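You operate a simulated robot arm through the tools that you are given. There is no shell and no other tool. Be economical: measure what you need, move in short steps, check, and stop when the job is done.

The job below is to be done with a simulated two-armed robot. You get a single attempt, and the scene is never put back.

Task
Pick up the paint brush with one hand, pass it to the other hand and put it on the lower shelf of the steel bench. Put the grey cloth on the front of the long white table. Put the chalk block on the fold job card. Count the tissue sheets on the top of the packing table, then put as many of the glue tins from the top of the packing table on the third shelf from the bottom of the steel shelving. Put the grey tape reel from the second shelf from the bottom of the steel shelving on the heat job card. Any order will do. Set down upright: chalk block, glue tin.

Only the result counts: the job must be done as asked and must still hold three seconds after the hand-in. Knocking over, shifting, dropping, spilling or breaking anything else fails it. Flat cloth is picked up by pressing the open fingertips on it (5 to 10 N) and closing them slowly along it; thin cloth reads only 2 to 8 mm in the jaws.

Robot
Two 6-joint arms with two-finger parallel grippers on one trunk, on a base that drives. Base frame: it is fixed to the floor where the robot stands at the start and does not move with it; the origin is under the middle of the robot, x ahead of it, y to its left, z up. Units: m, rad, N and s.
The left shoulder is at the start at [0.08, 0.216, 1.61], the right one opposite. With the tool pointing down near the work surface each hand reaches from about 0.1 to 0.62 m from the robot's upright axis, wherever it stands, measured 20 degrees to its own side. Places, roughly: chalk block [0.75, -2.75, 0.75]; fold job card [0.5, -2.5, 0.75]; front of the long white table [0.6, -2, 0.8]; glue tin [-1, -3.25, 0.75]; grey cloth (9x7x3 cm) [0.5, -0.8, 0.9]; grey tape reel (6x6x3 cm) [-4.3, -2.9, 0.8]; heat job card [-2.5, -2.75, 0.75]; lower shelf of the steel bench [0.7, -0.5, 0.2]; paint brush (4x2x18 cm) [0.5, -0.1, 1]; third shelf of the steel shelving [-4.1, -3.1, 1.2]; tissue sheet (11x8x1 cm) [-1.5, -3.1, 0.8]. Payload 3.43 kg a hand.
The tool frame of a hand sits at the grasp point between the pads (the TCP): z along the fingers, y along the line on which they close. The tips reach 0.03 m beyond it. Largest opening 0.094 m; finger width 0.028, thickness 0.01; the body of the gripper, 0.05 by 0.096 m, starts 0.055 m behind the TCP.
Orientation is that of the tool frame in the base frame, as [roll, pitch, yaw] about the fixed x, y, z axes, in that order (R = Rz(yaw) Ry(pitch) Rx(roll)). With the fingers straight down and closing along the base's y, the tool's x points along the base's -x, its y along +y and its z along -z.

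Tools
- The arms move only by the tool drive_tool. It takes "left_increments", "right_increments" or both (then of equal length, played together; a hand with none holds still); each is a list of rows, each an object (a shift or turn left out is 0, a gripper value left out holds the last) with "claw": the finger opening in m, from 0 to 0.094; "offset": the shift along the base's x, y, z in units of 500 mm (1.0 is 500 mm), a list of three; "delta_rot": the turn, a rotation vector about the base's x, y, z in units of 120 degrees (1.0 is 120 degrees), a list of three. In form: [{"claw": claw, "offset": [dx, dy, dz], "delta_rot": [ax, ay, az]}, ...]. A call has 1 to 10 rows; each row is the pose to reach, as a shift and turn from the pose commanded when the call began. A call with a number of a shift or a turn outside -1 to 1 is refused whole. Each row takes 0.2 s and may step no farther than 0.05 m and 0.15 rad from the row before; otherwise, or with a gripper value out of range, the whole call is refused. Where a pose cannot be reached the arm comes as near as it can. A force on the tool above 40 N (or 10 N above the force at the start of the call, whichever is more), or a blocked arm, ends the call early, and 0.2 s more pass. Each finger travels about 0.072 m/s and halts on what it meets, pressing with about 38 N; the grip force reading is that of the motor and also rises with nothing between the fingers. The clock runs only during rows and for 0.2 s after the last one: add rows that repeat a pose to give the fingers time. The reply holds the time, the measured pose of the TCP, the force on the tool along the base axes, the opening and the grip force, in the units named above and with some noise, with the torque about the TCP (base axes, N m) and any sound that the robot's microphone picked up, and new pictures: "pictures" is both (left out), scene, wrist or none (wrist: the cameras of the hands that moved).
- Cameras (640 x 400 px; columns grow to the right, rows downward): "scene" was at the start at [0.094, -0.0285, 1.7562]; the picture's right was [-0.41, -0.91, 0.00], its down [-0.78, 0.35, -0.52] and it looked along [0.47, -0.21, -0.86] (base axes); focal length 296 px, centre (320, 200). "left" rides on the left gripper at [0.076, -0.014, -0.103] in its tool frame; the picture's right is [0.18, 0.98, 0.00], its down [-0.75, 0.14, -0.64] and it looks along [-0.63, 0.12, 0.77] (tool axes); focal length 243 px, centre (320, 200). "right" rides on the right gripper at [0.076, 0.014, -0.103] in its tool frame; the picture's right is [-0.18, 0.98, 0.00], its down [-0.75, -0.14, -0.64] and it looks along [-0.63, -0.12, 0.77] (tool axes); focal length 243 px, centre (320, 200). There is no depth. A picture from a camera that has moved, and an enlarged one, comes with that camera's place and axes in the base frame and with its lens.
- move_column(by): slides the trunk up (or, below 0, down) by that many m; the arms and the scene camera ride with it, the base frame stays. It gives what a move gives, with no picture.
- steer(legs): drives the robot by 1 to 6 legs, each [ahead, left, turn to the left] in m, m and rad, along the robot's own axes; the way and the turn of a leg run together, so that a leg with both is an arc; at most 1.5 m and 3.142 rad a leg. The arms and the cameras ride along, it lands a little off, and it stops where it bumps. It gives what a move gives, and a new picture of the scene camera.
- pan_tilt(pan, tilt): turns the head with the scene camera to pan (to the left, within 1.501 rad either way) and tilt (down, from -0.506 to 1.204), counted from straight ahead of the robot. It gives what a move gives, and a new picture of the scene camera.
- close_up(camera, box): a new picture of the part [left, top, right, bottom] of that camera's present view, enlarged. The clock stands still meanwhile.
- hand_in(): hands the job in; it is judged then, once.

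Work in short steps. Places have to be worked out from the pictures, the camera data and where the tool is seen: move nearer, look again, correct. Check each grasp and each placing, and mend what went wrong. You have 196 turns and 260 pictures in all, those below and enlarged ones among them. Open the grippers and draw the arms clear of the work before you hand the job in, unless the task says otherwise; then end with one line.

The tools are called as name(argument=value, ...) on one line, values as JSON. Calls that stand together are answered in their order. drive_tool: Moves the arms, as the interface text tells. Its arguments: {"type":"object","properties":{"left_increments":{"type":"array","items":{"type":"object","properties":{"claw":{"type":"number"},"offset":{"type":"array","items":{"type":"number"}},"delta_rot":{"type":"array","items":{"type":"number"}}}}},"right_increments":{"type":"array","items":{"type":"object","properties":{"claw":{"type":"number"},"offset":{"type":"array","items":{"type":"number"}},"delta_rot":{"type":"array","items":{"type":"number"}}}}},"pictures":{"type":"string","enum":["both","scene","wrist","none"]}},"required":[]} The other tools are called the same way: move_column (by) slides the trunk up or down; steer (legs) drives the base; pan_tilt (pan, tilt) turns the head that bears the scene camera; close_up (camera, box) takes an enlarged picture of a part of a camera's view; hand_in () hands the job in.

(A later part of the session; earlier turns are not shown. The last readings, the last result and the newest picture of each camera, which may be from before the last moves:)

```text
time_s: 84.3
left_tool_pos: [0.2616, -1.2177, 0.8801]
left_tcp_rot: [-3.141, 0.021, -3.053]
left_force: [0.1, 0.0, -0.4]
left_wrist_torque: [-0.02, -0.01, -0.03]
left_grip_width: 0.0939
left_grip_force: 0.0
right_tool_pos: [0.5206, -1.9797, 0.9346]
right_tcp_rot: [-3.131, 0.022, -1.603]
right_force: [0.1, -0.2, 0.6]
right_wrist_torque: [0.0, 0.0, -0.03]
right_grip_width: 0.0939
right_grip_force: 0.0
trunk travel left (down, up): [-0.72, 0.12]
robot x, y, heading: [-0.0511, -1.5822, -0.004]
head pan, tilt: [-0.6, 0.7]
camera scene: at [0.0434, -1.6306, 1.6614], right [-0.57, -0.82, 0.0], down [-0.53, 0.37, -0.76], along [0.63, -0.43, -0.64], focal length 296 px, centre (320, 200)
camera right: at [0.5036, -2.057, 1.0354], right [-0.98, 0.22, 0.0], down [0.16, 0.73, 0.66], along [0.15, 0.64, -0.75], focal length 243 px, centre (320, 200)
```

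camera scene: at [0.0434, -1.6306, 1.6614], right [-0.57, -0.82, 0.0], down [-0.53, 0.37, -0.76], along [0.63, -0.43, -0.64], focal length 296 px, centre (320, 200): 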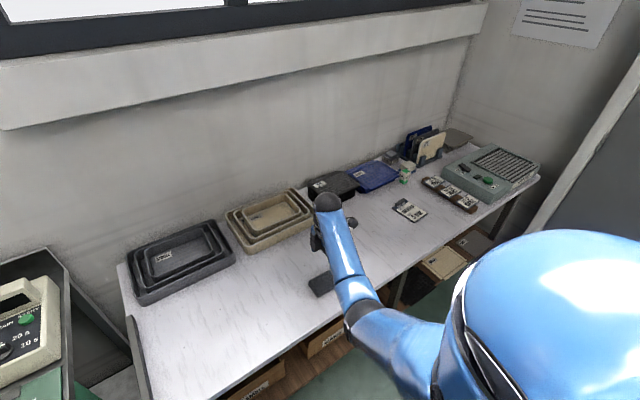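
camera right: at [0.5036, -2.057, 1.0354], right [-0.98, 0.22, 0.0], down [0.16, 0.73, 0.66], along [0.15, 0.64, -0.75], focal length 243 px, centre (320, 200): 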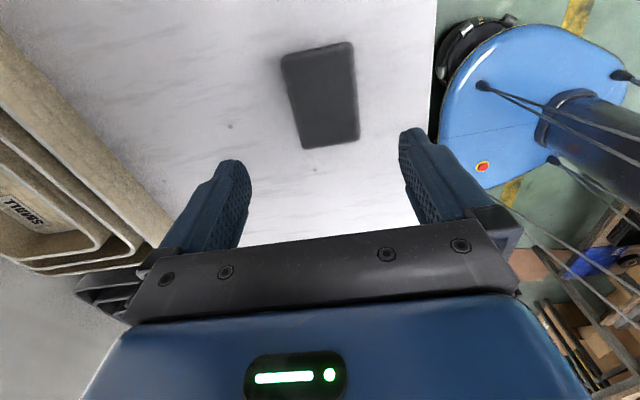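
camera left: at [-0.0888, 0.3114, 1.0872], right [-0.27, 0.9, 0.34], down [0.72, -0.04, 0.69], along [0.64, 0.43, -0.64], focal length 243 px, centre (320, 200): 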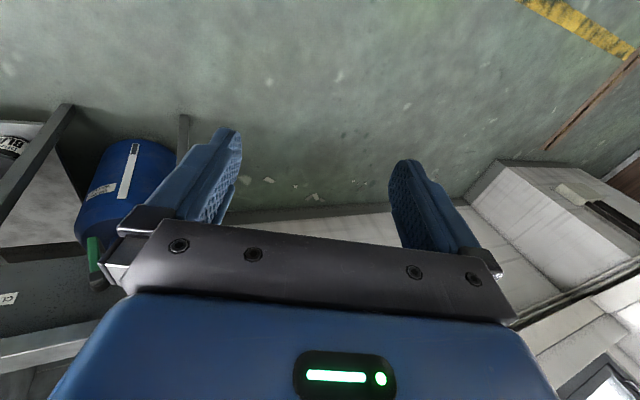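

The cloth lies flat on the front of the table. Next the chalk block: I raise the trunk and strafe right 0.5 m to view the end of the table.

move_column(by=0.12)

steer(legs=[[-0.05, 0, 0], [0, -0.5, 0]])

```text
time_s: 85.8
left_tool_pos: [0.2609, -1.218, 1.0]
left_tcp_rot: [-3.141, 0.021, -3.056]
left_force: [0.2, -0.7, 1.0]
left_wrist_torque: [0.0, -0.01, 0.01]
left_grip_width: 0.094
left_grip_force: 0.1
right_tool_pos: [0.5225, -1.9798, 1.0537]
right_tcp_rot: [-3.133, 0.023, -1.603]
right_force: [-0.5, -0.2, 1.1]
right_wrist_torque: [0.0, 0.04, 0.05]
right_grip_width: 0.0939
right_grip_force: 0.1
trunk travel left (down, up): [-0.84, 0.0]
robot x, y, heading: [-0.0586, -1.577, -0.003]
head pan, tilt: [-0.6, 0.7]
```

```text
time_s: 89.2
left_tool_pos: [0.2114, -1.7209, 0.9988]
left_tcp_rot: [-3.14, 0.021, -3.062]
left_force: [0.2, 0.1, -0.2]
left_wrist_torque: [0.02, 0.03, -0.01]
left_grip_width: 0.094
left_grip_force: 0.0
right_tool_pos: [0.4656, -2.4833, 1.0537]
right_tcp_rot: [-3.13, 0.021, -1.612]
right_force: [0.7, 0.0, 0.0]
right_wrist_torque: [0.01, -0.03, 0.01]
right_grip_width: 0.0939
right_grip_force: 0.0
trunk travel left (down, up): [-0.84, 0.0]
robot x, y, heading: [-0.1155, -2.0855, -0.01]
head pan, tilt: [-0.6, 0.7]
camera scene: at [-0.0111, -2.1308, 1.7816], right [-0.57, -0.82, 0.0], down [-0.53, 0.37, -0.77], along [0.63, -0.44, -0.64], focal length 296 px, centre (320, 200)
```

scene: 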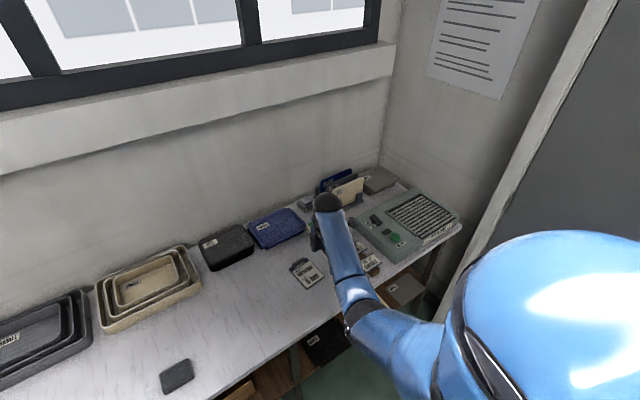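

The arm hides the items. I turn the right wrist back to standard so its camera looks forward over them.

drive_tool(right_increments=[{"delta_rot": [0, 0, -0.07]}, {"delta_rot": [0, 0, -0.14]}, {"delta_rot": [0, 0, -0.21]}, {"delta_rot": [0, 0, -0.28]}, {"delta_rot": [0, 0, -0.35]}, {"delta_rot": [0, 0, -0.42]}, {"delta_rot": [0, 0, -0.49]}, {"delta_rot": [0, 0, -0.56]}, {"delta_rot": [0, 0, -0.63]}, {"delta_rot": [0, 0, -0.7]}])

close_up(camera="scene", box=[270, 160, 470, 300])

```text
time_s: 91.5
left_tool_pos: [0.2109, -1.7235, 1.0]
left_tcp_rot: [-3.14, 0.02, -3.062]
left_force: [0.3, 0.3, 0.0]
left_wrist_torque: [0.02, 0.01, 0.0]
left_grip_width: 0.0938
left_grip_force: 0.1
right_tool_pos: [0.4652, -2.4852, 1.0541]
right_tcp_rot: [-3.131, 0.024, -3.082]
right_force: [0.4, 0.2, 0.2]
right_wrist_torque: [-0.03, -0.01, -0.02]
right_grip_width: 0.094
right_grip_force: 0.0
trunk travel left (down, up): [-0.84, 0.0]
robot x, y, heading: [-0.1122, -2.0831, -0.011]
head pan, tilt: [-0.6, 0.7]
camera scene: at [-0.0107, -2.1341, 1.7815], right [-0.57, -0.82, 0.0], down [-0.53, 0.37, -0.76], along [0.63, -0.44, -0.64], focal length 296 px, centre (320, 200)
camera right: at [0.3856, -2.4756, 1.1553], right [0.12, 0.99, -0.01], down [0.75, -0.09, 0.66], along [0.65, -0.09, -0.75], focal length 243 px, centre (320, 200)
```

scene: 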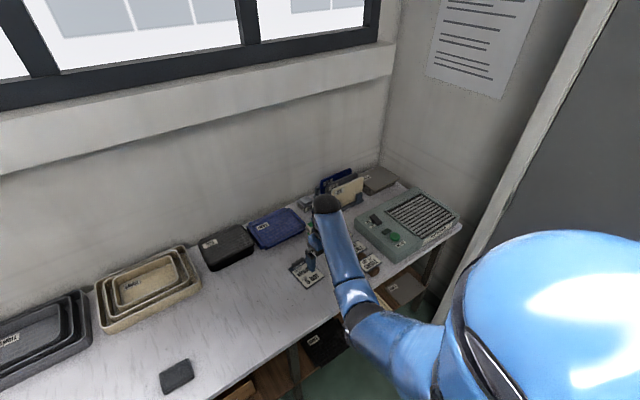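
right: 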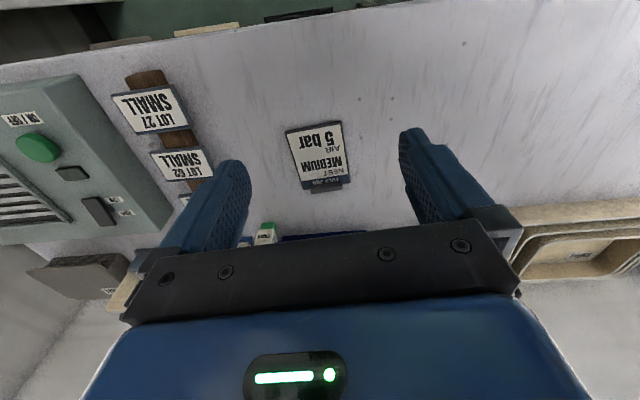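

```text
2.86 times, centred on (370, 230) of scene
camera zoom: at [-0.0107, -2.1341, 1.7815], right [-0.57, -0.82, 0.0], down [-0.53, 0.37, -0.76], along [0.63, -0.44, -0.64], focal length 845 px, centre (177, 114)
```

zoom: 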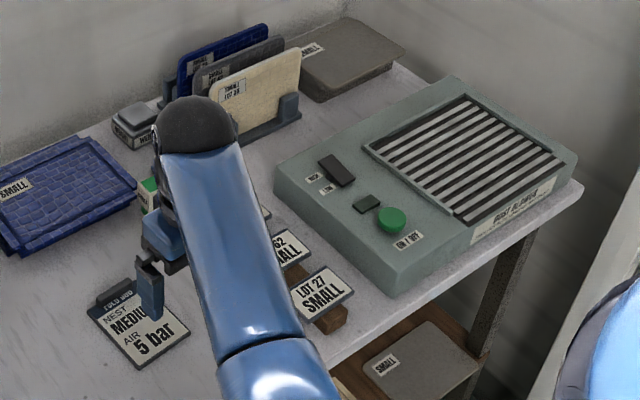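

The card's header reads FOLD JOB, centre about (0.605,-2.505). I need to tell which small block is the chalk; I move the right hand aside toward +x/-y to view the small blocks.

drive_tool(right_increments=[{"offset": [0.0, -0.08, 0]}, {"offset": [0.04, -0.16, 0]}, {"offset": [0.08, -0.24, 0]}, {"offset": [0.1, -0.28, 0]}], pictures="wrist")

close_up(camera="right", box=[180, 120, 460, 260])

```text
time_s: 92.5
left_tool_pos: [0.2104, -1.7231, 1.0014]
left_tcp_rot: [3.141, 0.021, -3.064]
left_force: [-1.0, -0.7, -0.2]
left_wrist_torque: [-0.03, -0.02, -0.01]
left_grip_width: 0.0939
left_grip_force: 0.0
right_tool_pos: [0.5136, -2.6276, 1.0547]
right_tcp_rot: [-3.132, 0.021, -3.076]
right_force: [-0.6, 0.3, -1.1]
right_wrist_torque: [0.04, 0.01, 0.01]
right_grip_width: 0.094
right_grip_force: 0.1
trunk travel left (down, up): [-0.84, 0.0]
robot x, y, heading: [-0.1112, -2.082, -0.012]
head pan, tilt: [-0.6, 0.7]
camera right: at [0.4353, -2.6168, 1.1557], right [0.12, 0.99, -0.01], down [0.75, -0.09, 0.66], along [0.66, -0.08, -0.75], focal length 243 px, centre (320, 200)
```

right: 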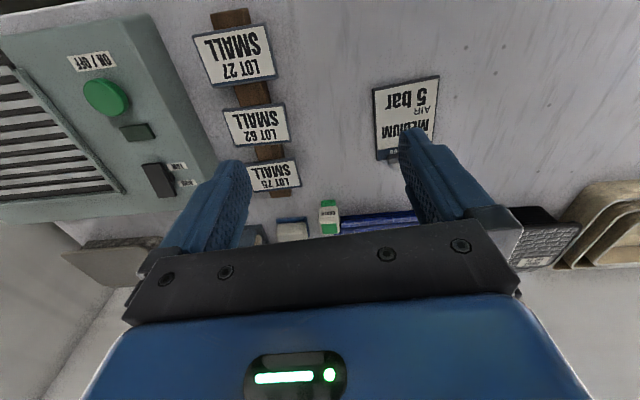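

```text
2.29 times, centred on (320, 190) of right
camera zoom: at [0.4353, -2.6168, 1.1557], right [0.12, 0.99, -0.01], down [0.75, -0.09, 0.66], along [0.66, -0.08, -0.75], focal length 555 px, centre (320, 223)
```

zoom: 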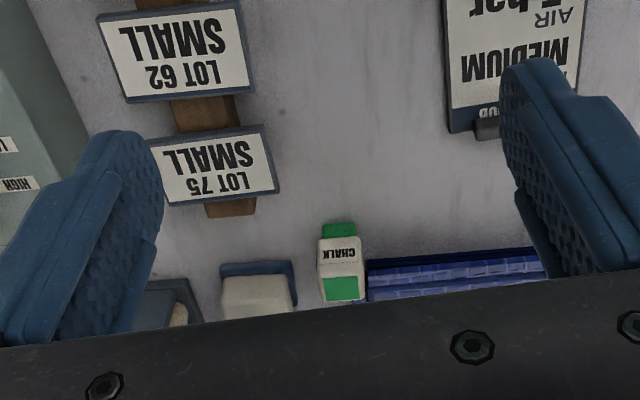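

The green/white carton reads CHALK, standing at about (0.79,-2.64), ~6 cm tall. It is far back, so I go ahead 0.1 m and lower the trunk 0.15 m, then extend.

steer(legs=[[0.1, 0, 0.01]])

move_column(by=-0.12)

drive_tool(right_increments=[{"offset": [0.04, 0.0, 0]}, {"offset": [0.1, 0.0, 0]}, {"offset": [0.16, 0, 0.02]}, {"offset": [0.16, 0, 0.04]}], pictures="wrist")

```text
time_s: 93.6
left_tool_pos: [0.2965, -1.7196, 1.003]
left_tcp_rot: [-3.139, 0.027, -3.052]
left_force: [-1.0, -0.3, 0.4]
left_wrist_torque: [0.01, -0.08, 0.01]
left_grip_width: 0.0938
left_grip_force: 0.1
right_tool_pos: [0.6098, -2.6216, 1.0597]
right_tcp_rot: [-3.13, 0.03, -3.068]
right_force: [-0.9, 0.1, 1.4]
right_wrist_torque: [0.02, -0.05, -0.02]
right_grip_width: 0.0941
right_grip_force: 0.1
trunk travel left (down, up): [-0.84, 0.0]
robot x, y, heading: [-0.0152, -2.0832, 0.002]
head pan, tilt: [-0.6, 0.7]
camera scene: at [0.0742, -2.1336, 1.7825], right [-0.57, -0.82, 0.0], down [-0.52, 0.36, -0.77], along [0.64, -0.43, -0.64], focal length 296 px, centre (320, 200)
```

scene: 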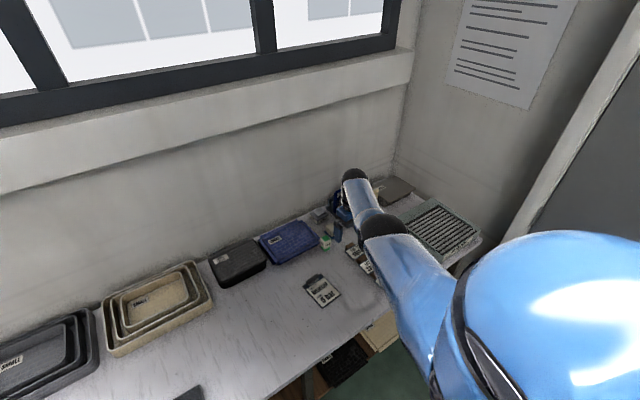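

```text
time_s: 95.1
left_tool_pos: [0.3052, -1.7197, 0.879]
left_tcp_rot: [-3.141, 0.02, -3.054]
left_force: [0.3, 0.2, 0.0]
left_wrist_torque: [0.01, 0.02, 0.02]
left_grip_width: 0.0941
left_grip_force: 0.0
right_tool_pos: [0.6182, -2.621, 0.9346]
right_tcp_rot: [-3.13, 0.02, -3.068]
right_force: [0.1, -0.1, 0.3]
right_wrist_torque: [-0.04, 0.0, 0.02]
right_grip_width: 0.0941
right_grip_force: 0.0
trunk travel left (down, up): [-0.72, 0.12]
robot x, y, heading: [-0.0154, -2.0807, -0.004]
head pan, tilt: [-0.6, 0.7]
```

```text
time_s: 96.1
left_tool_pos: [0.3049, -1.7205, 0.8783]
left_tcp_rot: [3.142, 0.02, -3.053]
left_force: [-0.2, -0.4, 0.0]
left_wrist_torque: [0.01, 0.0, 0.01]
left_grip_width: 0.094
left_grip_force: 0.0
right_tool_pos: [0.6422, -2.602, 0.9584]
right_tcp_rot: [-3.132, 0.023, -3.067]
right_force: [0.1, -0.4, 0.5]
right_wrist_torque: [-0.02, 0.01, 0.0]
right_grip_width: 0.0943
right_grip_force: 0.1
right hand out of reach, approached as far as the arm can: row 1, 2, 3, 4
trunk travel left (down, up): [-0.72, 0.12]
robot x, y, heading: [-0.0161, -2.0857, -0.008]
head pan, tilt: [-0.6, 0.7]
camera right: at [0.5618, -2.593, 1.0593], right [0.11, 0.99, -0.01], down [0.75, -0.08, 0.66], along [0.66, -0.08, -0.75], focal length 243 px, centre (320, 200)
```

right: 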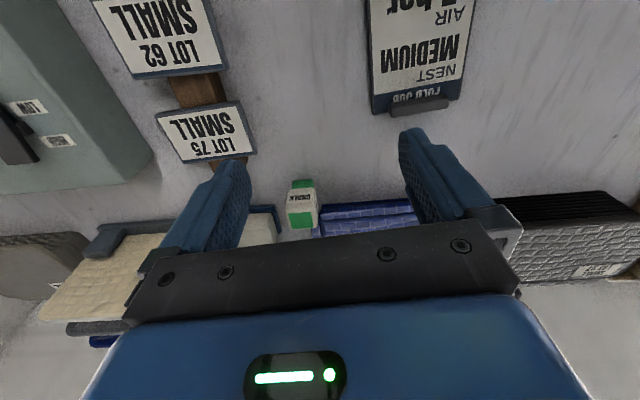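

Reach is limited because the target lies far to the right of the base. I pull the hand in toward +y, then strafe the base right 0.33 m so the chalk is straight ahead of the right shoulder.

drive_tool(right_increments=[{"offset": [-0.04, 0.08, 0.02]}, {"offset": [-0.08, 0.17, 0.02]}, {"offset": [-0.12, 0.26, 0.02]}, {"offset": [-0.16, 0.35, 0.02]}, {"offset": [-0.16, 0.44, 0.02]}, {"offset": [-0.16, 0.53, 0.02]}, {"offset": [-0.16, 0.6, 0.02]}], pictures="none")

steer(legs=[[0, -0.33, 0]])

```text
time_s: 97.7
left_tool_pos: [0.3041, -1.7202, 0.879]
left_tcp_rot: [-3.14, 0.021, -3.053]
left_force: [-0.4, 1.0, 0.4]
left_wrist_torque: [0.02, -0.01, 0.0]
left_grip_width: 0.0937
left_grip_force: 0.1
right_tool_pos: [0.5626, -2.299, 0.9695]
right_tcp_rot: [-3.131, 0.022, -3.068]
right_force: [-0.1, 0.1, -0.2]
right_wrist_torque: [-0.02, -0.04, -0.03]
right_grip_width: 0.0941
right_grip_force: 0.0
trunk travel left (down, up): [-0.72, 0.12]
robot x, y, heading: [-0.0137, -2.0874, 0.0]
head pan, tilt: [-0.6, 0.7]
```

```text
time_s: 99.9
left_tool_pos: [0.3045, -2.0547, 0.8782]
left_tcp_rot: [-3.14, 0.022, -3.048]
left_force: [0.1, -0.3, 0.3]
left_wrist_torque: [0.0, -0.01, 0.0]
left_grip_width: 0.0942
left_grip_force: 0.0
right_tool_pos: [0.5611, -2.6328, 0.9692]
right_tcp_rot: [-3.13, 0.02, -3.062]
right_force: [0.3, 0.1, -0.2]
right_wrist_torque: [0.02, 0.02, -0.02]
right_grip_width: 0.0936
right_grip_force: 0.0
trunk travel left (down, up): [-0.72, 0.12]
robot x, y, heading: [-0.0134, -2.4224, 0.002]
head pan, tilt: [-0.6, 0.7]
camera scene: at [0.088, -2.4668, 1.6616], right [-0.56, -0.83, 0.0], down [-0.53, 0.36, -0.77], along [0.63, -0.43, -0.64], focal length 296 px, centre (320, 200)
```

scene: 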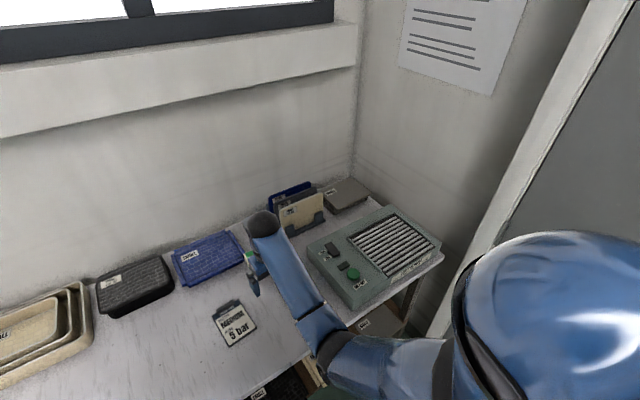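

Now I try extending forward at this height toward x 0.78.

drive_tool(right_increments=[{"offset": [0.08, 0, 0], "claw": 0.07}, {"offset": [0.16, 0, 0]}, {"offset": [0.24, 0, 0]}, {"offset": [0.32, 0, 0]}, {"offset": [0.4, 0, 0]}, {"offset": [0.43, -0.018, 0]}], pictures="wrist")

```text
time_s: 101.3
left_tool_pos: [0.3033, -2.0575, 0.8812]
left_tcp_rot: [-3.141, 0.021, -3.046]
left_force: [-0.1, 0.1, 0.4]
left_wrist_torque: [-0.02, 0.01, -0.01]
left_grip_width: 0.094
left_grip_force: 0.1
right_tool_pos: [0.722, -2.6374, 0.9798]
right_tcp_rot: [-3.134, 0.023, -3.065]
right_force: [0.1, 0.2, 0.1]
right_wrist_torque: [0.02, 0.03, 0.01]
right_grip_width: 0.0699
right_grip_force: 0.1
right hand out of reach, approached as far as the arm can: row 5, 6
trunk travel left (down, up): [-0.72, 0.12]
robot x, y, heading: [-0.0128, -2.4221, 0.001]
head pan, tilt: [-0.6, 0.7]
camera right: at [0.6434, -2.6286, 1.0805], right [0.11, 0.99, 0.0], down [0.75, -0.08, 0.66], along [0.66, -0.07, -0.75], focal length 243 px, centre (320, 200)
```

right: 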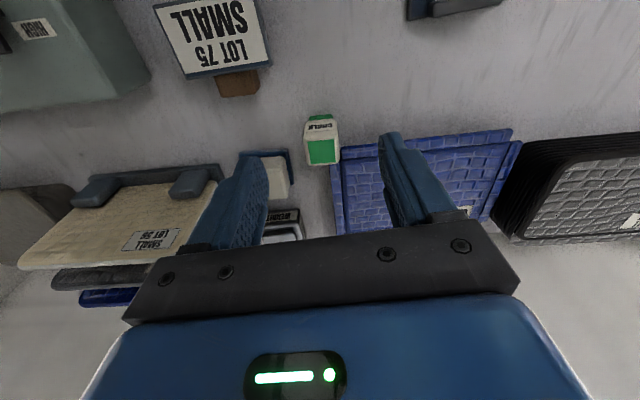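

Reached 0.722. The chalk top is at (0.783,-2.641,0.84). I edge the base 0.06 m forward and lower the trunk 0.1 m.

steer(legs=[[0.06, 0, 0]])

move_column(by=-0.07)

```text
time_s: 102.3
left_tool_pos: [0.3547, -2.056, 0.8823]
left_tcp_rot: [-3.14, 0.028, -3.05]
left_force: [-0.7, 0.9, 0.6]
left_wrist_torque: [0.05, -0.03, 0.0]
left_grip_width: 0.0939
left_grip_force: 0.1
right_tool_pos: [0.7741, -2.6387, 0.986]
right_tcp_rot: [-3.132, 0.029, -3.065]
right_force: [-0.6, 0.5, 0.5]
right_wrist_torque: [-0.04, -0.08, 0.03]
right_grip_width: 0.07
right_grip_force: 0.1
trunk travel left (down, up): [-0.72, 0.12]
robot x, y, heading: [0.0432, -2.4217, 0.0]
head pan, tilt: [-0.6, 0.7]
camera scene: at [0.1329, -2.4695, 1.6625], right [-0.56, -0.83, 0.0], down [-0.52, 0.36, -0.77], along [0.64, -0.43, -0.64], focal length 296 px, centre (320, 200)
```

scene: 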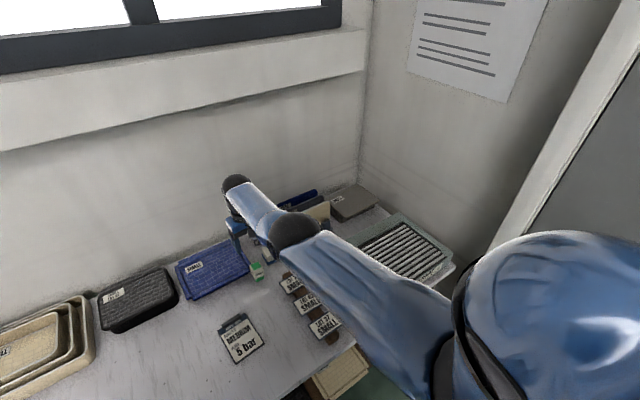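

```text
time_s: 103.4
left_tool_pos: [0.3603, -2.0557, 0.8101]
left_tcp_rot: [-3.14, 0.02, -3.05]
left_force: [-0.2, 0.8, -0.1]
left_wrist_torque: [0.0, -0.01, -0.01]
left_grip_width: 0.0941
left_grip_force: 0.0
right_tool_pos: [0.781, -2.6378, 0.9081]
right_tcp_rot: [-3.13, 0.023, -3.066]
right_force: [-0.5, 0.7, 1.1]
right_wrist_torque: [-0.02, 0.01, 0.0]
right_grip_width: 0.0702
right_grip_force: 0.0
trunk travel left (down, up): [-0.65, 0.19]
robot x, y, heading: [0.0466, -2.4224, 0.0]
head pan, tilt: [-0.6, 0.7]
```

The right hand is directly above the chalk at z 0.908. I lower it with the trunk by 0.06 m and look.

move_column(by=-0.06)

close_up(camera="right", box=[160, 60, 480, 260])

```text
time_s: 104.4
left_tool_pos: [0.3609, -2.0554, 0.7498]
left_tcp_rot: [-3.141, 0.019, -3.048]
left_force: [0.2, -0.6, 0.0]
left_wrist_torque: [-0.02, 0.04, 0.01]
left_grip_width: 0.0938
left_grip_force: 0.0
right_tool_pos: [0.7808, -2.6379, 0.8491]
right_tcp_rot: [-3.131, 0.023, -3.065]
right_force: [-0.4, 1.1, -0.1]
right_wrist_torque: [0.01, -0.03, 0.0]
right_grip_width: 0.0698
right_grip_force: 0.1
trunk travel left (down, up): [-0.59, 0.25]
robot x, y, heading: [0.0443, -2.4215, -0.004]
head pan, tilt: [-0.6, 0.7]
```

```text
2.00 times, centred on (320, 160) of right
camera zoom: at [0.7015, -2.6283, 0.9504], right [0.11, 0.99, -0.01], down [0.75, -0.08, 0.66], along [0.66, -0.08, -0.75], focal length 485 px, centre (320, 280)
```

zoom: 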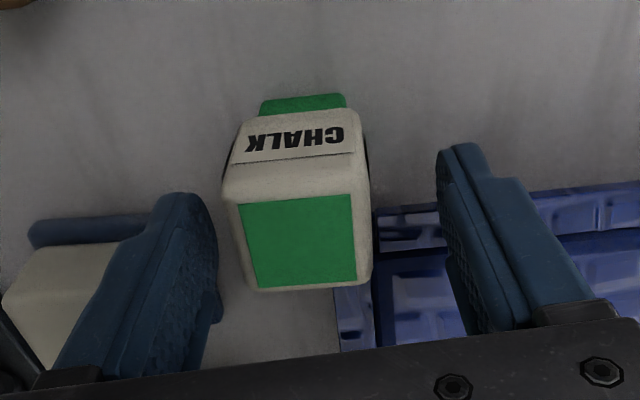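

Chalk is between the fingers, slightly to the left. I centre, lower 8 mm more and close.

drive_tool(right_increments=[{"offset": [0.0, -0.009, -0.016]}, {"offset": [0.0, -0.009, -0.016], "claw": 0.055}, {"offset": [0.0, -0.009, -0.016], "claw": 0.045}, {"offset": [0.0, -0.009, -0.016], "claw": 0.035}, {"offset": [0.0, -0.009, -0.016], "claw": 0.02}, {"offset": [0.0, -0.009, -0.016], "claw": 0.02}], pictures="wrist")

```text
time_s: 105.8
left_tool_pos: [0.3617, -2.0562, 0.7506]
left_tcp_rot: [-3.141, 0.02, -3.048]
left_force: [0.2, 0.3, -0.1]
left_wrist_torque: [-0.02, -0.01, -0.01]
left_grip_width: 0.0942
left_grip_force: 0.1
right_tool_pos: [0.7783, -2.6422, 0.8419]
right_tcp_rot: [-3.132, 0.022, -3.064]
right_force: [0.6, -1.0, 1.5]
right_wrist_torque: [-0.01, 0.03, 0.01]
right_grip_width: 0.0415
right_grip_force: 37.9
trunk travel left (down, up): [-0.59, 0.25]
robot x, y, heading: [0.0425, -2.4192, -0.0]
head pan, tilt: [-0.6, 0.7]
camera right: at [0.6997, -2.6333, 0.9431], right [0.11, 0.99, -0.01], down [0.75, -0.08, 0.66], along [0.66, -0.08, -0.75], focal length 243 px, centre (320, 200)
```

right: 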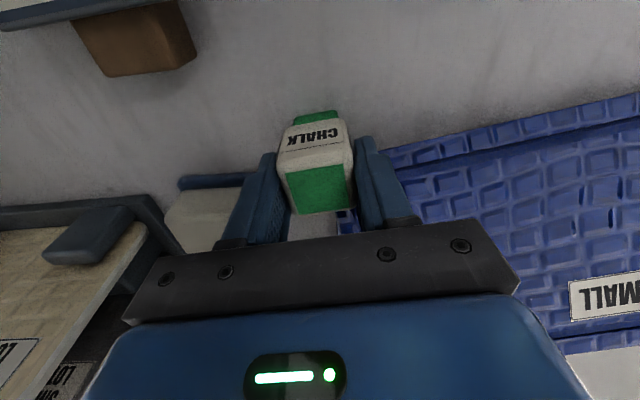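

Gripped (0.0415 m). Lift with the trunk and check.

move_column(by=0.12)

drive_tool(right_increments=[{"offset": [-0.06, 0.05, 0]}, {"offset": [-0.13, 0.1, 0]}, {"offset": [-0.2, 0.16, 0]}, {"offset": [-0.27, 0.22, 0]}, {"offset": [-0.34, 0.27, 0]}, {"offset": [-0.34, 0.27, 0]}])

```text
time_s: 107.3
left_tool_pos: [0.3611, -2.0553, 0.8702]
left_tcp_rot: [3.14, 0.019, -3.049]
left_force: [-1.0, 0.5, -0.3]
left_wrist_torque: [0.05, -0.02, -0.01]
left_grip_width: 0.094
left_grip_force: 0.1
right_tool_pos: [0.7798, -2.6429, 0.9618]
right_tcp_rot: [-3.132, 0.021, -3.065]
right_force: [0.2, 0.0, -1.1]
right_wrist_torque: [0.02, -0.01, 0.03]
right_grip_width: 0.0413
right_grip_force: 37.7
trunk travel left (down, up): [-0.71, 0.13]
robot x, y, heading: [0.0402, -2.422, 0.005]
head pan, tilt: [-0.6, 0.7]
```

```text
time_s: 108.7
left_tool_pos: [0.3621, -2.0559, 0.8701]
left_tcp_rot: [-3.141, 0.021, -3.049]
left_force: [0.8, -0.5, 0.3]
left_wrist_torque: [0.0, 0.01, 0.01]
left_grip_width: 0.0938
left_grip_force: 0.0
right_tool_pos: [0.7436, -2.497, 0.9155]
right_tcp_rot: [-3.131, 0.019, -3.065]
right_force: [-0.1, -0.4, -0.5]
right_wrist_torque: [0.0, 0.0, -0.01]
right_grip_width: 0.0411
right_grip_force: 38.1
right hand out of reach, approached as far as the arm can: row 1, 2, 3, 4, 5, 6
trunk travel left (down, up): [-0.71, 0.13]
robot x, y, heading: [0.0404, -2.4191, 0.005]
head pan, tilt: [-0.6, 0.7]
camera scene: at [0.1462, -2.47, 1.6515], right [-0.56, -0.83, 0.0], down [-0.53, 0.36, -0.76], along [0.63, -0.43, -0.64], focal length 296 px, centre (320, 200)
camera right: at [0.664, -2.4871, 1.0171], right [0.11, 0.99, -0.01], down [0.75, -0.08, 0.66], along [0.65, -0.08, -0.75], focal length 243 px, centre (320, 200)
```

scene: 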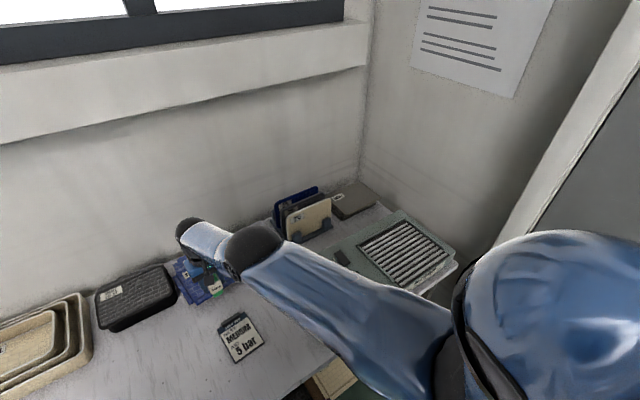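
right: 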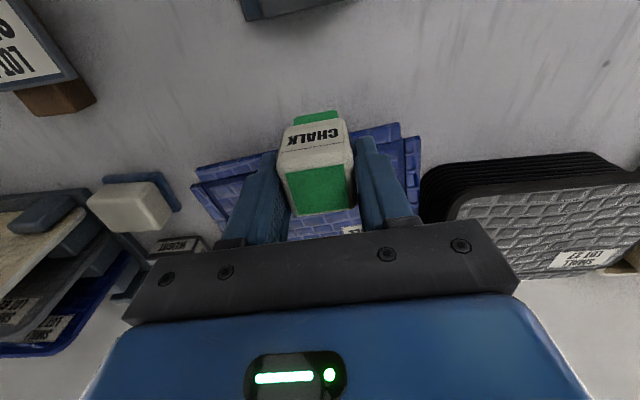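

The chalk is held. I raise the trunk to the top, move the base left 0.13 m so the card is ahead of the right shoulder, then bring the chalk over the card.

move_column(by=0.13)

steer(legs=[[0, 0.13, 0]])

drive_tool(right_increments=[{"offset": [-0.06, -0.055, 0]}, {"offset": [-0.12, -0.11, 0]}, {"offset": [-0.18, -0.165, 0]}, {"offset": [-0.24, -0.22, 0]}, {"offset": [-0.296, -0.276, 0]}, {"offset": [-0.296, -0.276, 0]}], pictures="wrist")

```text
time_s: 110.2
left_tool_pos: [0.3617, -2.0571, 0.9993]
left_tcp_rot: [-3.139, 0.019, -3.049]
left_force: [-0.6, -0.3, -0.1]
left_wrist_torque: [0.01, 0.01, 0.02]
left_grip_width: 0.0939
left_grip_force: 0.0
right_tool_pos: [0.7439, -2.4969, 1.045]
right_tcp_rot: [-3.131, 0.02, -3.066]
right_force: [-1.1, 0.2, 0.5]
right_wrist_torque: [-0.04, 0.01, -0.01]
right_grip_width: 0.0415
right_grip_force: 38.1
trunk travel left (down, up): [-0.84, 0.0]
robot x, y, heading: [0.0412, -2.4214, -0.0]
head pan, tilt: [-0.6, 0.7]
```

```text
time_s: 111.5
left_tool_pos: [0.361, -1.934, 1.0018]
left_tcp_rot: [3.137, 0.017, -3.051]
left_force: [0.3, 1.0, 0.4]
left_wrist_torque: [0.01, 0.01, -0.03]
left_grip_width: 0.0939
left_grip_force: 0.1
right_tool_pos: [0.744, -2.3752, 1.0451]
right_tcp_rot: [-3.137, 0.019, -3.067]
right_force: [-0.3, -0.2, -0.3]
right_wrist_torque: [0.03, -0.01, -0.01]
right_grip_width: 0.0415
right_grip_force: 38.2
trunk travel left (down, up): [-0.84, 0.0]
robot x, y, heading: [0.0438, -2.292, 0.002]
head pan, tilt: [-0.6, 0.7]
camera scene: at [0.1459, -2.351, 1.7812], right [-0.57, -0.82, 0.0], down [-0.53, 0.37, -0.76], along [0.63, -0.43, -0.65], focal length 296 px, centre (320, 200)
```

scene: 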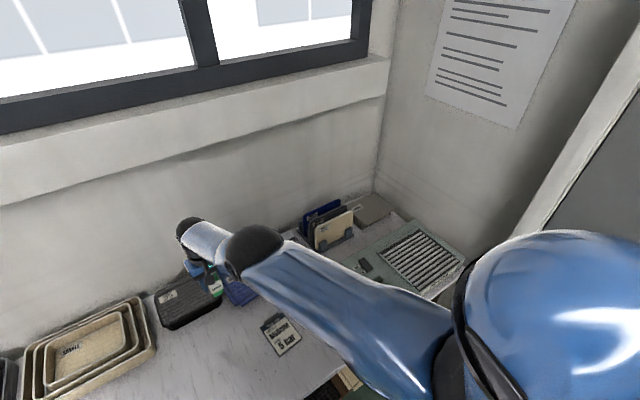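

```text
time_s: 112.9
left_tool_pos: [0.3616, -1.9307, 0.9995]
left_tcp_rot: [-3.141, 0.019, -3.05]
left_force: [-0.4, 0.3, 0.5]
left_wrist_torque: [0.0, 0.0, 0.02]
left_grip_width: 0.0943
left_grip_force: 0.0
right_tool_pos: [0.7331, -2.4882, 0.9907]
right_tcp_rot: [-3.134, 0.02, -3.068]
right_force: [0.0, -0.2, 0.0]
right_wrist_torque: [0.0, 0.02, -0.03]
right_grip_width: 0.0417
right_grip_force: 37.8
right hand out of reach, approached as far as the arm can: row 1, 2, 3, 4, 5, 6
trunk travel left (down, up): [-0.84, 0.0]
robot x, y, heading: [0.0434, -2.2947, 0.001]
head pan, tilt: [-0.6, 0.7]
camera right: at [0.6534, -2.4791, 1.0914], right [0.11, 0.99, -0.01], down [0.75, -0.08, 0.66], along [0.65, -0.08, -0.75], focal length 243 px, centre (320, 200)
```

right: 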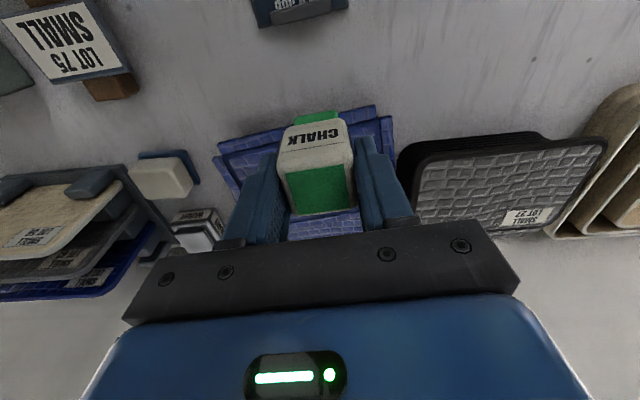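

The stretched arm doesn't fold back well, so I use the base for x/y and the trunk for z: back 0.137 m, right 0.017 m.

steer(legs=[[-0.137, -0.017, 0]])

close_up(camera="right", box=[0, 0, 640, 400])

```text
time_s: 114.2
left_tool_pos: [0.2275, -1.9474, 0.9979]
left_tcp_rot: [3.141, 0.015, -3.052]
left_force: [0.7, 0.3, 0.3]
left_wrist_torque: [-0.03, 0.01, 0.01]
left_grip_width: 0.0942
left_grip_force: 0.2
right_tool_pos: [0.5985, -2.5045, 0.9882]
right_tcp_rot: [-3.131, 0.014, -3.068]
right_force: [0.6, -0.8, -0.9]
right_wrist_torque: [0.01, 0.01, 0.02]
right_grip_width: 0.0414
right_grip_force: 38.3
trunk travel left (down, up): [-0.84, 0.0]
robot x, y, heading: [-0.0957, -2.3147, -0.0]
head pan, tilt: [-0.6, 0.7]
camera scene: at [0.0139, -2.3597, 1.7809], right [-0.57, -0.82, 0.0], down [-0.53, 0.36, -0.76], along [0.63, -0.43, -0.65], focal length 296 px, centre (320, 200)
```

scene: 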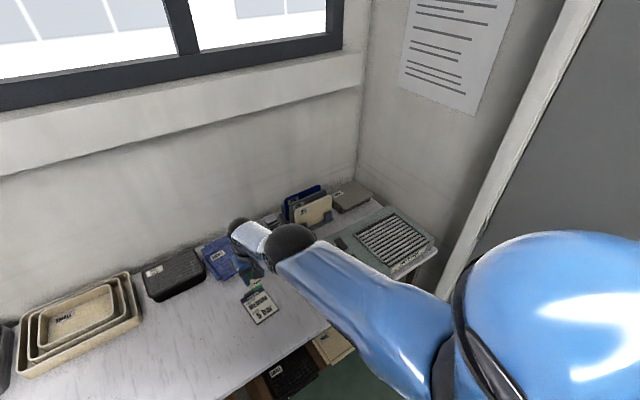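

```text
1.00 times, centred on (320, 200) of right (not enlarged: the box is as wide or as high as the picture)
camera zoom: at [0.5186, -2.495, 1.0894], right [0.11, 0.99, -0.01], down [0.75, -0.08, 0.66], along [0.65, -0.08, -0.76], focal length 243 px, centre (320, 200)
```

zoom: 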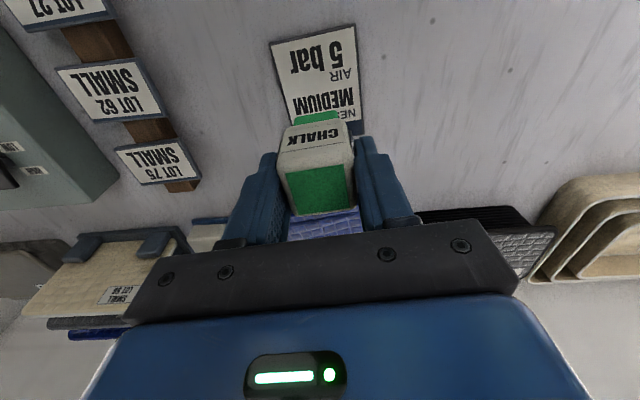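

The card centre is at (0.603,-2.507), right beneath. I lower the trunk 0.12 m, then finish with the arm until contact.

move_column(by=-0.12)

drive_tool(right_increments=[{"offset": [0, 0, -0.01]}, {"offset": [0, 0, -0.016]}, {"offset": [0, 0, -0.022]}, {"offset": [0, 0, -0.028]}, {"offset": [0, 0, -0.034]}, {"offset": [0, 0, -0.04]}], pictures="wrist")

```text
time_s: 115.8
left_tool_pos: [0.2234, -1.9462, 0.8801]
left_tcp_rot: [-3.141, 0.022, -3.052]
left_force: [0.5, -0.5, -0.7]
left_wrist_torque: [0.01, 0.0, 0.03]
left_grip_width: 0.0937
left_grip_force: 0.1
right_tool_pos: [0.5925, -2.5051, 0.8712]
right_tcp_rot: [-3.131, 0.022, -3.068]
right_force: [0.4, 0.8, -0.7]
right_wrist_torque: [0.0, 0.0, 0.01]
right_grip_width: 0.0417
right_grip_force: 37.8
trunk travel left (down, up): [-0.72, 0.12]
robot x, y, heading: [-0.0914, -2.3145, -0.004]
head pan, tilt: [-0.6, 0.7]
```

```text
time_s: 117.2
left_tool_pos: [0.2236, -1.947, 0.8798]
left_tcp_rot: [-3.141, 0.017, -3.05]
left_force: [0.3, -0.5, -0.1]
left_wrist_torque: [-0.01, 0.01, 0.0]
left_grip_width: 0.0939
left_grip_force: 0.1
right_tool_pos: [0.5907, -2.5057, 0.8584]
right_tcp_rot: [-3.131, 0.02, -3.068]
right_force: [0.2, -0.3, -0.5]
right_wrist_torque: [0.02, 0.01, 0.01]
right_grip_width: 0.0413
right_grip_force: 38.0
right hand out of reach, approached as far as the arm can: row 4, 5, 6
trunk travel left (down, up): [-0.72, 0.12]
robot x, y, heading: [-0.0935, -2.3073, 0.002]
head pan, tilt: [-0.6, 0.7]
camera right: at [0.5113, -2.4957, 0.96], right [0.11, 0.99, -0.01], down [0.75, -0.08, 0.66], along [0.65, -0.08, -0.75], focal length 243 px, centre (320, 200)
```

right: 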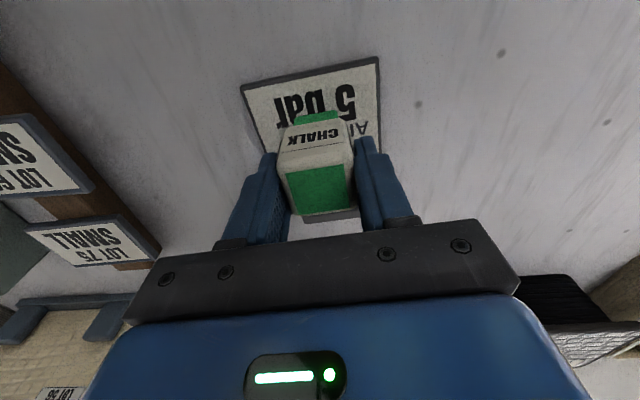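

No contact yet (bottom ≈0.796). I lower the trunk by 6 mm at a time.

move_column(by=-0.006)

move_column(by=-0.004)

```text
time_s: 117.7
left_tool_pos: [0.2248, -1.9464, 0.8733]
left_tcp_rot: [-3.141, 0.02, -3.05]
left_force: [0.6, 0.3, 0.2]
left_wrist_torque: [0.01, 0.0, 0.03]
left_grip_width: 0.094
left_grip_force: 0.2
right_tool_pos: [0.5909, -2.5063, 0.8519]
right_tcp_rot: [-3.131, 0.018, -3.069]
right_force: [-0.2, -1.1, -1.0]
right_wrist_torque: [0.0, 0.01, 0.01]
right_grip_width: 0.0416
right_grip_force: 38.3
trunk travel left (down, up): [-0.714, 0.126]
robot x, y, heading: [-0.0939, -2.3141, -0.0]
head pan, tilt: [-0.6, 0.7]
```

```text
time_s: 118.2
left_tool_pos: [0.223, -1.9465, 0.8705]
left_tcp_rot: [-3.14, 0.021, -3.051]
left_force: [-1.2, -0.1, -0.1]
left_wrist_torque: [-0.02, 0.03, 0.0]
left_grip_width: 0.0938
left_grip_force: 0.0
right_tool_pos: [0.5911, -2.5048, 0.8486]
right_tcp_rot: [-3.132, 0.02, -3.068]
right_force: [-0.3, -0.6, 2.4]
right_wrist_torque: [0.04, 0.05, 0.02]
right_grip_width: 0.0414
right_grip_force: 38.1
trunk travel left (down, up): [-0.71, 0.13]
robot x, y, heading: [-0.0921, -2.3091, 0.002]
head pan, tilt: [-0.6, 0.7]
```

Light contact (2.4 N). I open the fingers and raise the trunk.

drive_tool(right_increments=[{"claw": 0.05}, {"claw": 0.06}, {"claw": 0.07}, {"claw": 0.07}], pictures="none")

move_column(by=0.13)

close_up(camera="right", box=[160, 0, 480, 240])

```text
time_s: 119.2
left_tool_pos: [0.2241, -1.947, 0.8708]
left_tcp_rot: [-3.14, 0.019, -3.05]
left_force: [0.6, -0.8, 1.1]
left_wrist_torque: [0.01, 0.02, -0.01]
left_grip_width: 0.0941
left_grip_force: 0.0
right_tool_pos: [0.5905, -2.5039, 0.8481]
right_tcp_rot: [-3.13, 0.019, -3.069]
right_force: [0.0, 0.0, 0.3]
right_wrist_torque: [-0.02, 0.01, 0.0]
right_grip_width: 0.0699
right_grip_force: 0.1
trunk travel left (down, up): [-0.71, 0.13]
robot x, y, heading: [-0.0955, -2.3108, -0.004]
head pan, tilt: [-0.6, 0.7]
```

```text
time_s: 120.8
left_tool_pos: [0.2231, -1.9466, 0.9998]
left_tcp_rot: [-3.141, 0.018, -3.049]
left_force: [0.4, 0.3, 0.1]
left_wrist_torque: [0.04, -0.01, 0.0]
left_grip_width: 0.0939
left_grip_force: 0.0
right_tool_pos: [0.5893, -2.5056, 0.9786]
right_tcp_rot: [-3.13, 0.02, -3.069]
right_force: [-0.1, -0.6, -0.5]
right_wrist_torque: [-0.01, -0.02, -0.04]
right_grip_width: 0.0701
right_grip_force: 0.1
trunk travel left (down, up): [-0.84, 0.0]
robot x, y, heading: [-0.1, -2.3119, 0.001]
head pan, tilt: [-0.6, 0.7]
```

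```text
1.67 times, centred on (320, 120) of right
camera zoom: at [0.5114, -2.4957, 1.0799], right [0.11, 0.99, -0.01], down [0.75, -0.08, 0.66], along [0.65, -0.08, -0.75], focal length 404 px, centre (320, 333)
```

zoom: 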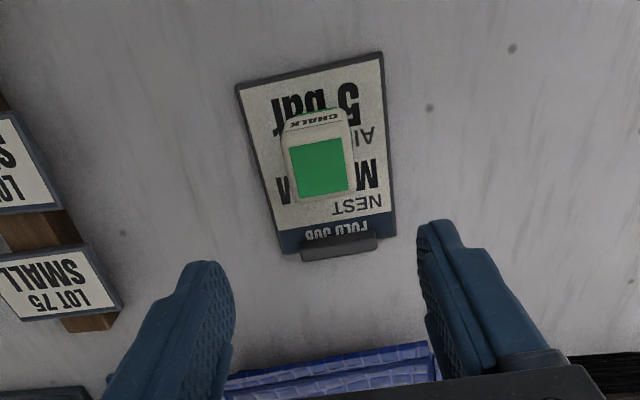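

Chalk stands upright on the fold card. Now the packing table: I look to the right (toward -y).

steer(legs=[[-0.25, 0, 0]])

pan_tilt(pan=-1.5, tilt=0.6)

```text
time_s: 122.6
left_tool_pos: [-0.0198, -1.947, 0.9983]
left_tcp_rot: [3.141, 0.016, -3.057]
left_force: [0.3, 0.0, 0.3]
left_wrist_torque: [0.03, 0.01, 0.0]
left_grip_width: 0.0942
left_grip_force: 0.1
right_tool_pos: [0.3443, -2.5062, 0.9765]
right_tcp_rot: [-3.13, 0.015, -3.072]
right_force: [0.1, 0.1, -0.6]
right_wrist_torque: [-0.01, 0.01, 0.0]
right_grip_width: 0.0701
right_grip_force: 0.1
trunk travel left (down, up): [-0.84, 0.0]
robot x, y, heading: [-0.341, -2.3112, -0.002]
head pan, tilt: [-0.6, 0.7]
camera scene: at [-0.2359, -2.3595, 1.7809], right [-0.57, -0.82, 0.0], down [-0.53, 0.37, -0.76], along [0.63, -0.44, -0.65], focal length 296 px, centre (320, 200)
```

scene: 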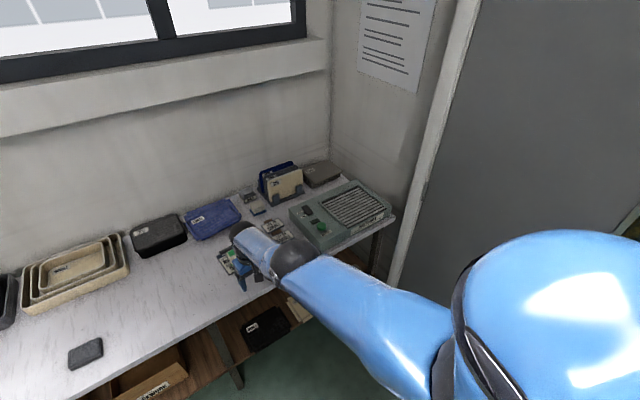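

```text
time_s: 123.8
left_tool_pos: [-0.0239, -1.9462, 1.0002]
left_tcp_rot: [-3.141, 0.018, -3.057]
left_force: [0.7, -0.2, 0.3]
left_wrist_torque: [0.02, -0.02, 0.0]
left_grip_width: 0.0945
left_grip_force: 0.0
right_tool_pos: [0.3412, -2.5067, 0.98]
right_tcp_rot: [-3.13, 0.02, -3.074]
right_force: [-0.1, -0.8, -0.1]
right_wrist_torque: [0.0, 0.02, -0.03]
right_grip_width: 0.0698
right_grip_force: 0.1
trunk travel left (down, up): [-0.84, 0.0]
robot x, y, heading: [-0.345, -2.31, -0.008]
head pan, tilt: [-1.499, 0.6]
camera scene: at [-0.3061, -2.3993, 1.7901], right [-1.0, -0.07, 0.0], down [-0.04, 0.56, -0.83], along [0.06, -0.82, -0.56], focal length 296 px, centre (320, 200)
```

scene: 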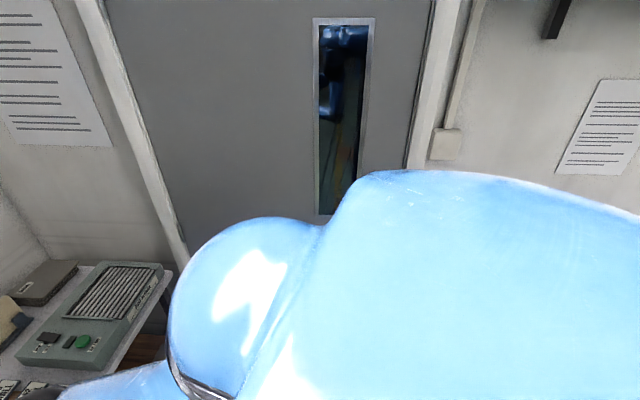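

I move left 0.4 m into the aisle and turn right 90° to face the packing table wall.

steer(legs=[[0, 0.45, 0], [0, 0, -0.785], [0, 0, -0.785]])

pan_tilt(pan=-0.5, tilt=0.4)

```text
time_s: 130.7
left_tool_pos: [0.0138, -2.1912, 0.9996]
left_tcp_rot: [-3.14, 0.021, 1.634]
left_force: [0.0, 0.5, -0.5]
left_wrist_torque: [-0.04, 0.03, 0.02]
left_grip_width: 0.0939
left_grip_force: 0.0
right_tool_pos: [-0.5548, -2.5427, 0.979]
right_tcp_rot: [-3.131, 0.021, 1.616]
right_force: [-0.2, -0.1, 1.0]
right_wrist_torque: [0.03, 0.01, -0.01]
right_grip_width: 0.07
right_grip_force: 0.1
trunk travel left (down, up): [-0.84, 0.0]
robot x, y, heading: [-0.3437, -1.8637, -1.597]
head pan, tilt: [-1.499, 0.6]
camera scene: at [-0.429, -1.8974, 1.7902], right [-0.04, 1.0, 0.0], down [0.56, 0.02, -0.83], along [-0.82, -0.04, -0.56], focal length 296 px, centre (320, 200)
```

scene: 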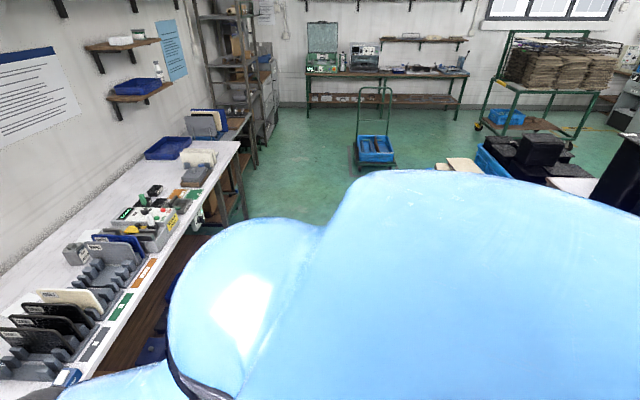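

```text
time_s: 132.0
left_tool_pos: [0.0129, -2.19, 0.9994]
left_tcp_rot: [-3.14, 0.02, 1.634]
left_force: [0.1, -0.7, 0.0]
left_wrist_torque: [0.0, 0.03, 0.01]
left_grip_width: 0.0939
left_grip_force: 0.1
right_tool_pos: [-0.555, -2.5438, 0.9783]
right_tcp_rot: [-3.132, 0.018, 1.617]
right_force: [-0.2, -0.6, 0.2]
right_wrist_torque: [-0.04, 0.0, 0.03]
right_grip_width: 0.0699
right_grip_force: 0.1
trunk travel left (down, up): [-0.84, 0.0]
robot x, y, heading: [-0.3408, -1.8647, -1.601]
head pan, tilt: [-0.499, 0.4]
camera scene: at [-0.3882, -1.9737, 1.8083], right [-0.86, 0.5, 0.0], down [0.2, 0.34, -0.92], along [-0.46, -0.8, -0.39], focal length 296 px, centre (320, 200)
```

scene: 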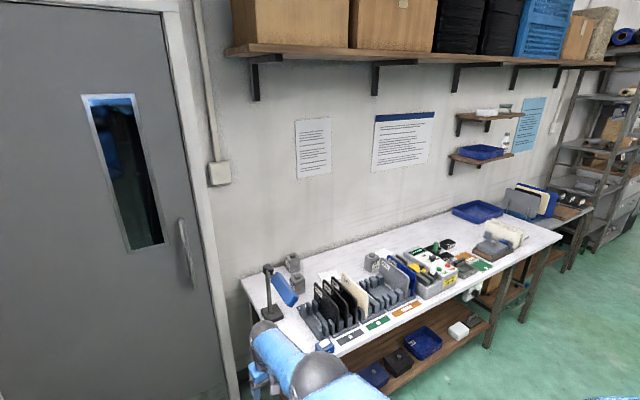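

The packing table lies ahead-right. I strafe right 0.7 m and look down at it.

steer(legs=[[0, -0.7, 0.03]])

pan_tilt(pan=0.0, tilt=0.6)

```text
time_s: 135.8
left_tool_pos: [-0.6662, -2.1711, 0.9999]
left_tcp_rot: [-3.139, 0.02, 1.665]
left_force: [-0.2, 0.3, 1.0]
left_wrist_torque: [-0.01, 0.02, 0.0]
left_grip_width: 0.0941
left_grip_force: 0.1
right_tool_pos: [-1.2238, -2.5402, 0.9781]
right_tcp_rot: [-3.128, 0.02, 1.647]
right_force: [0.0, 0.4, -0.1]
right_wrist_torque: [0.0, 0.04, 0.03]
right_grip_width: 0.0698
right_grip_force: 0.0
trunk travel left (down, up): [-0.84, 0.0]
robot x, y, heading: [-1.0313, -1.8517, -1.569]
head pan, tilt: [-0.499, 0.4]
camera scene: at [-1.073, -1.9659, 1.8084], right [-0.88, 0.48, 0.0], down [0.18, 0.34, -0.92], along [-0.44, -0.81, -0.39], focal length 296 px, centre (320, 200)
```

scene: 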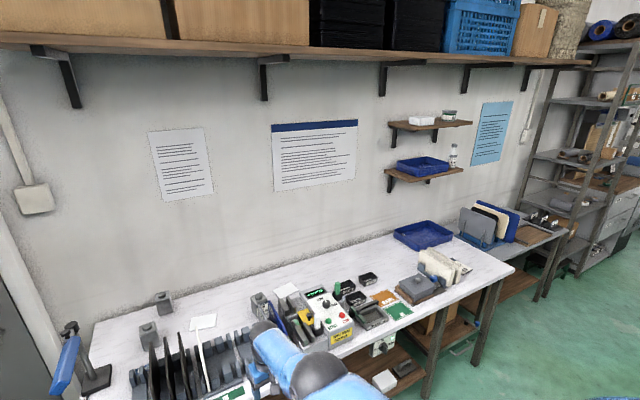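

```text
time_s: 136.7
left_tool_pos: [-0.6673, -2.1712, 1.0004]
left_tcp_rot: [-3.141, 0.019, 1.666]
left_force: [0.5, 0.4, -0.3]
left_wrist_torque: [0.01, 0.0, -0.02]
left_grip_width: 0.094
left_grip_force: 0.0
right_tool_pos: [-1.2254, -2.54, 0.9789]
right_tcp_rot: [-3.133, 0.019, 1.648]
right_force: [-0.8, -0.1, 0.4]
right_wrist_torque: [0.04, 0.0, 0.0]
right_grip_width: 0.0702
right_grip_force: 0.1
trunk travel left (down, up): [-0.84, 0.0]
robot x, y, heading: [-1.033, -1.8549, -1.571]
head pan, tilt: [0.0, 0.6]
camera scene: at [-1.032, -1.973, 1.7901], right [-1.0, 0.0, 0.0], down [0.0, 0.56, -0.83], along [0.0, -0.83, -0.56], focal length 296 px, centre (320, 200)
```

scene: 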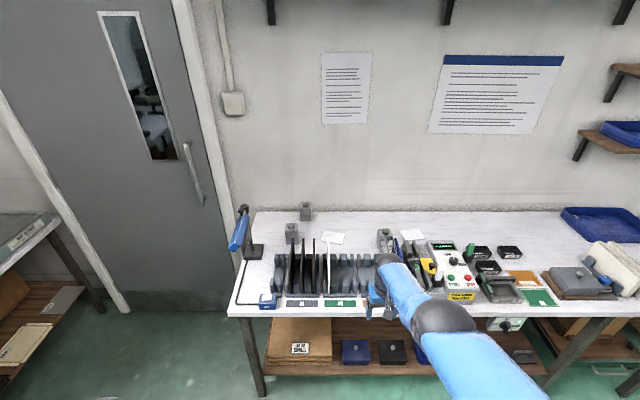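

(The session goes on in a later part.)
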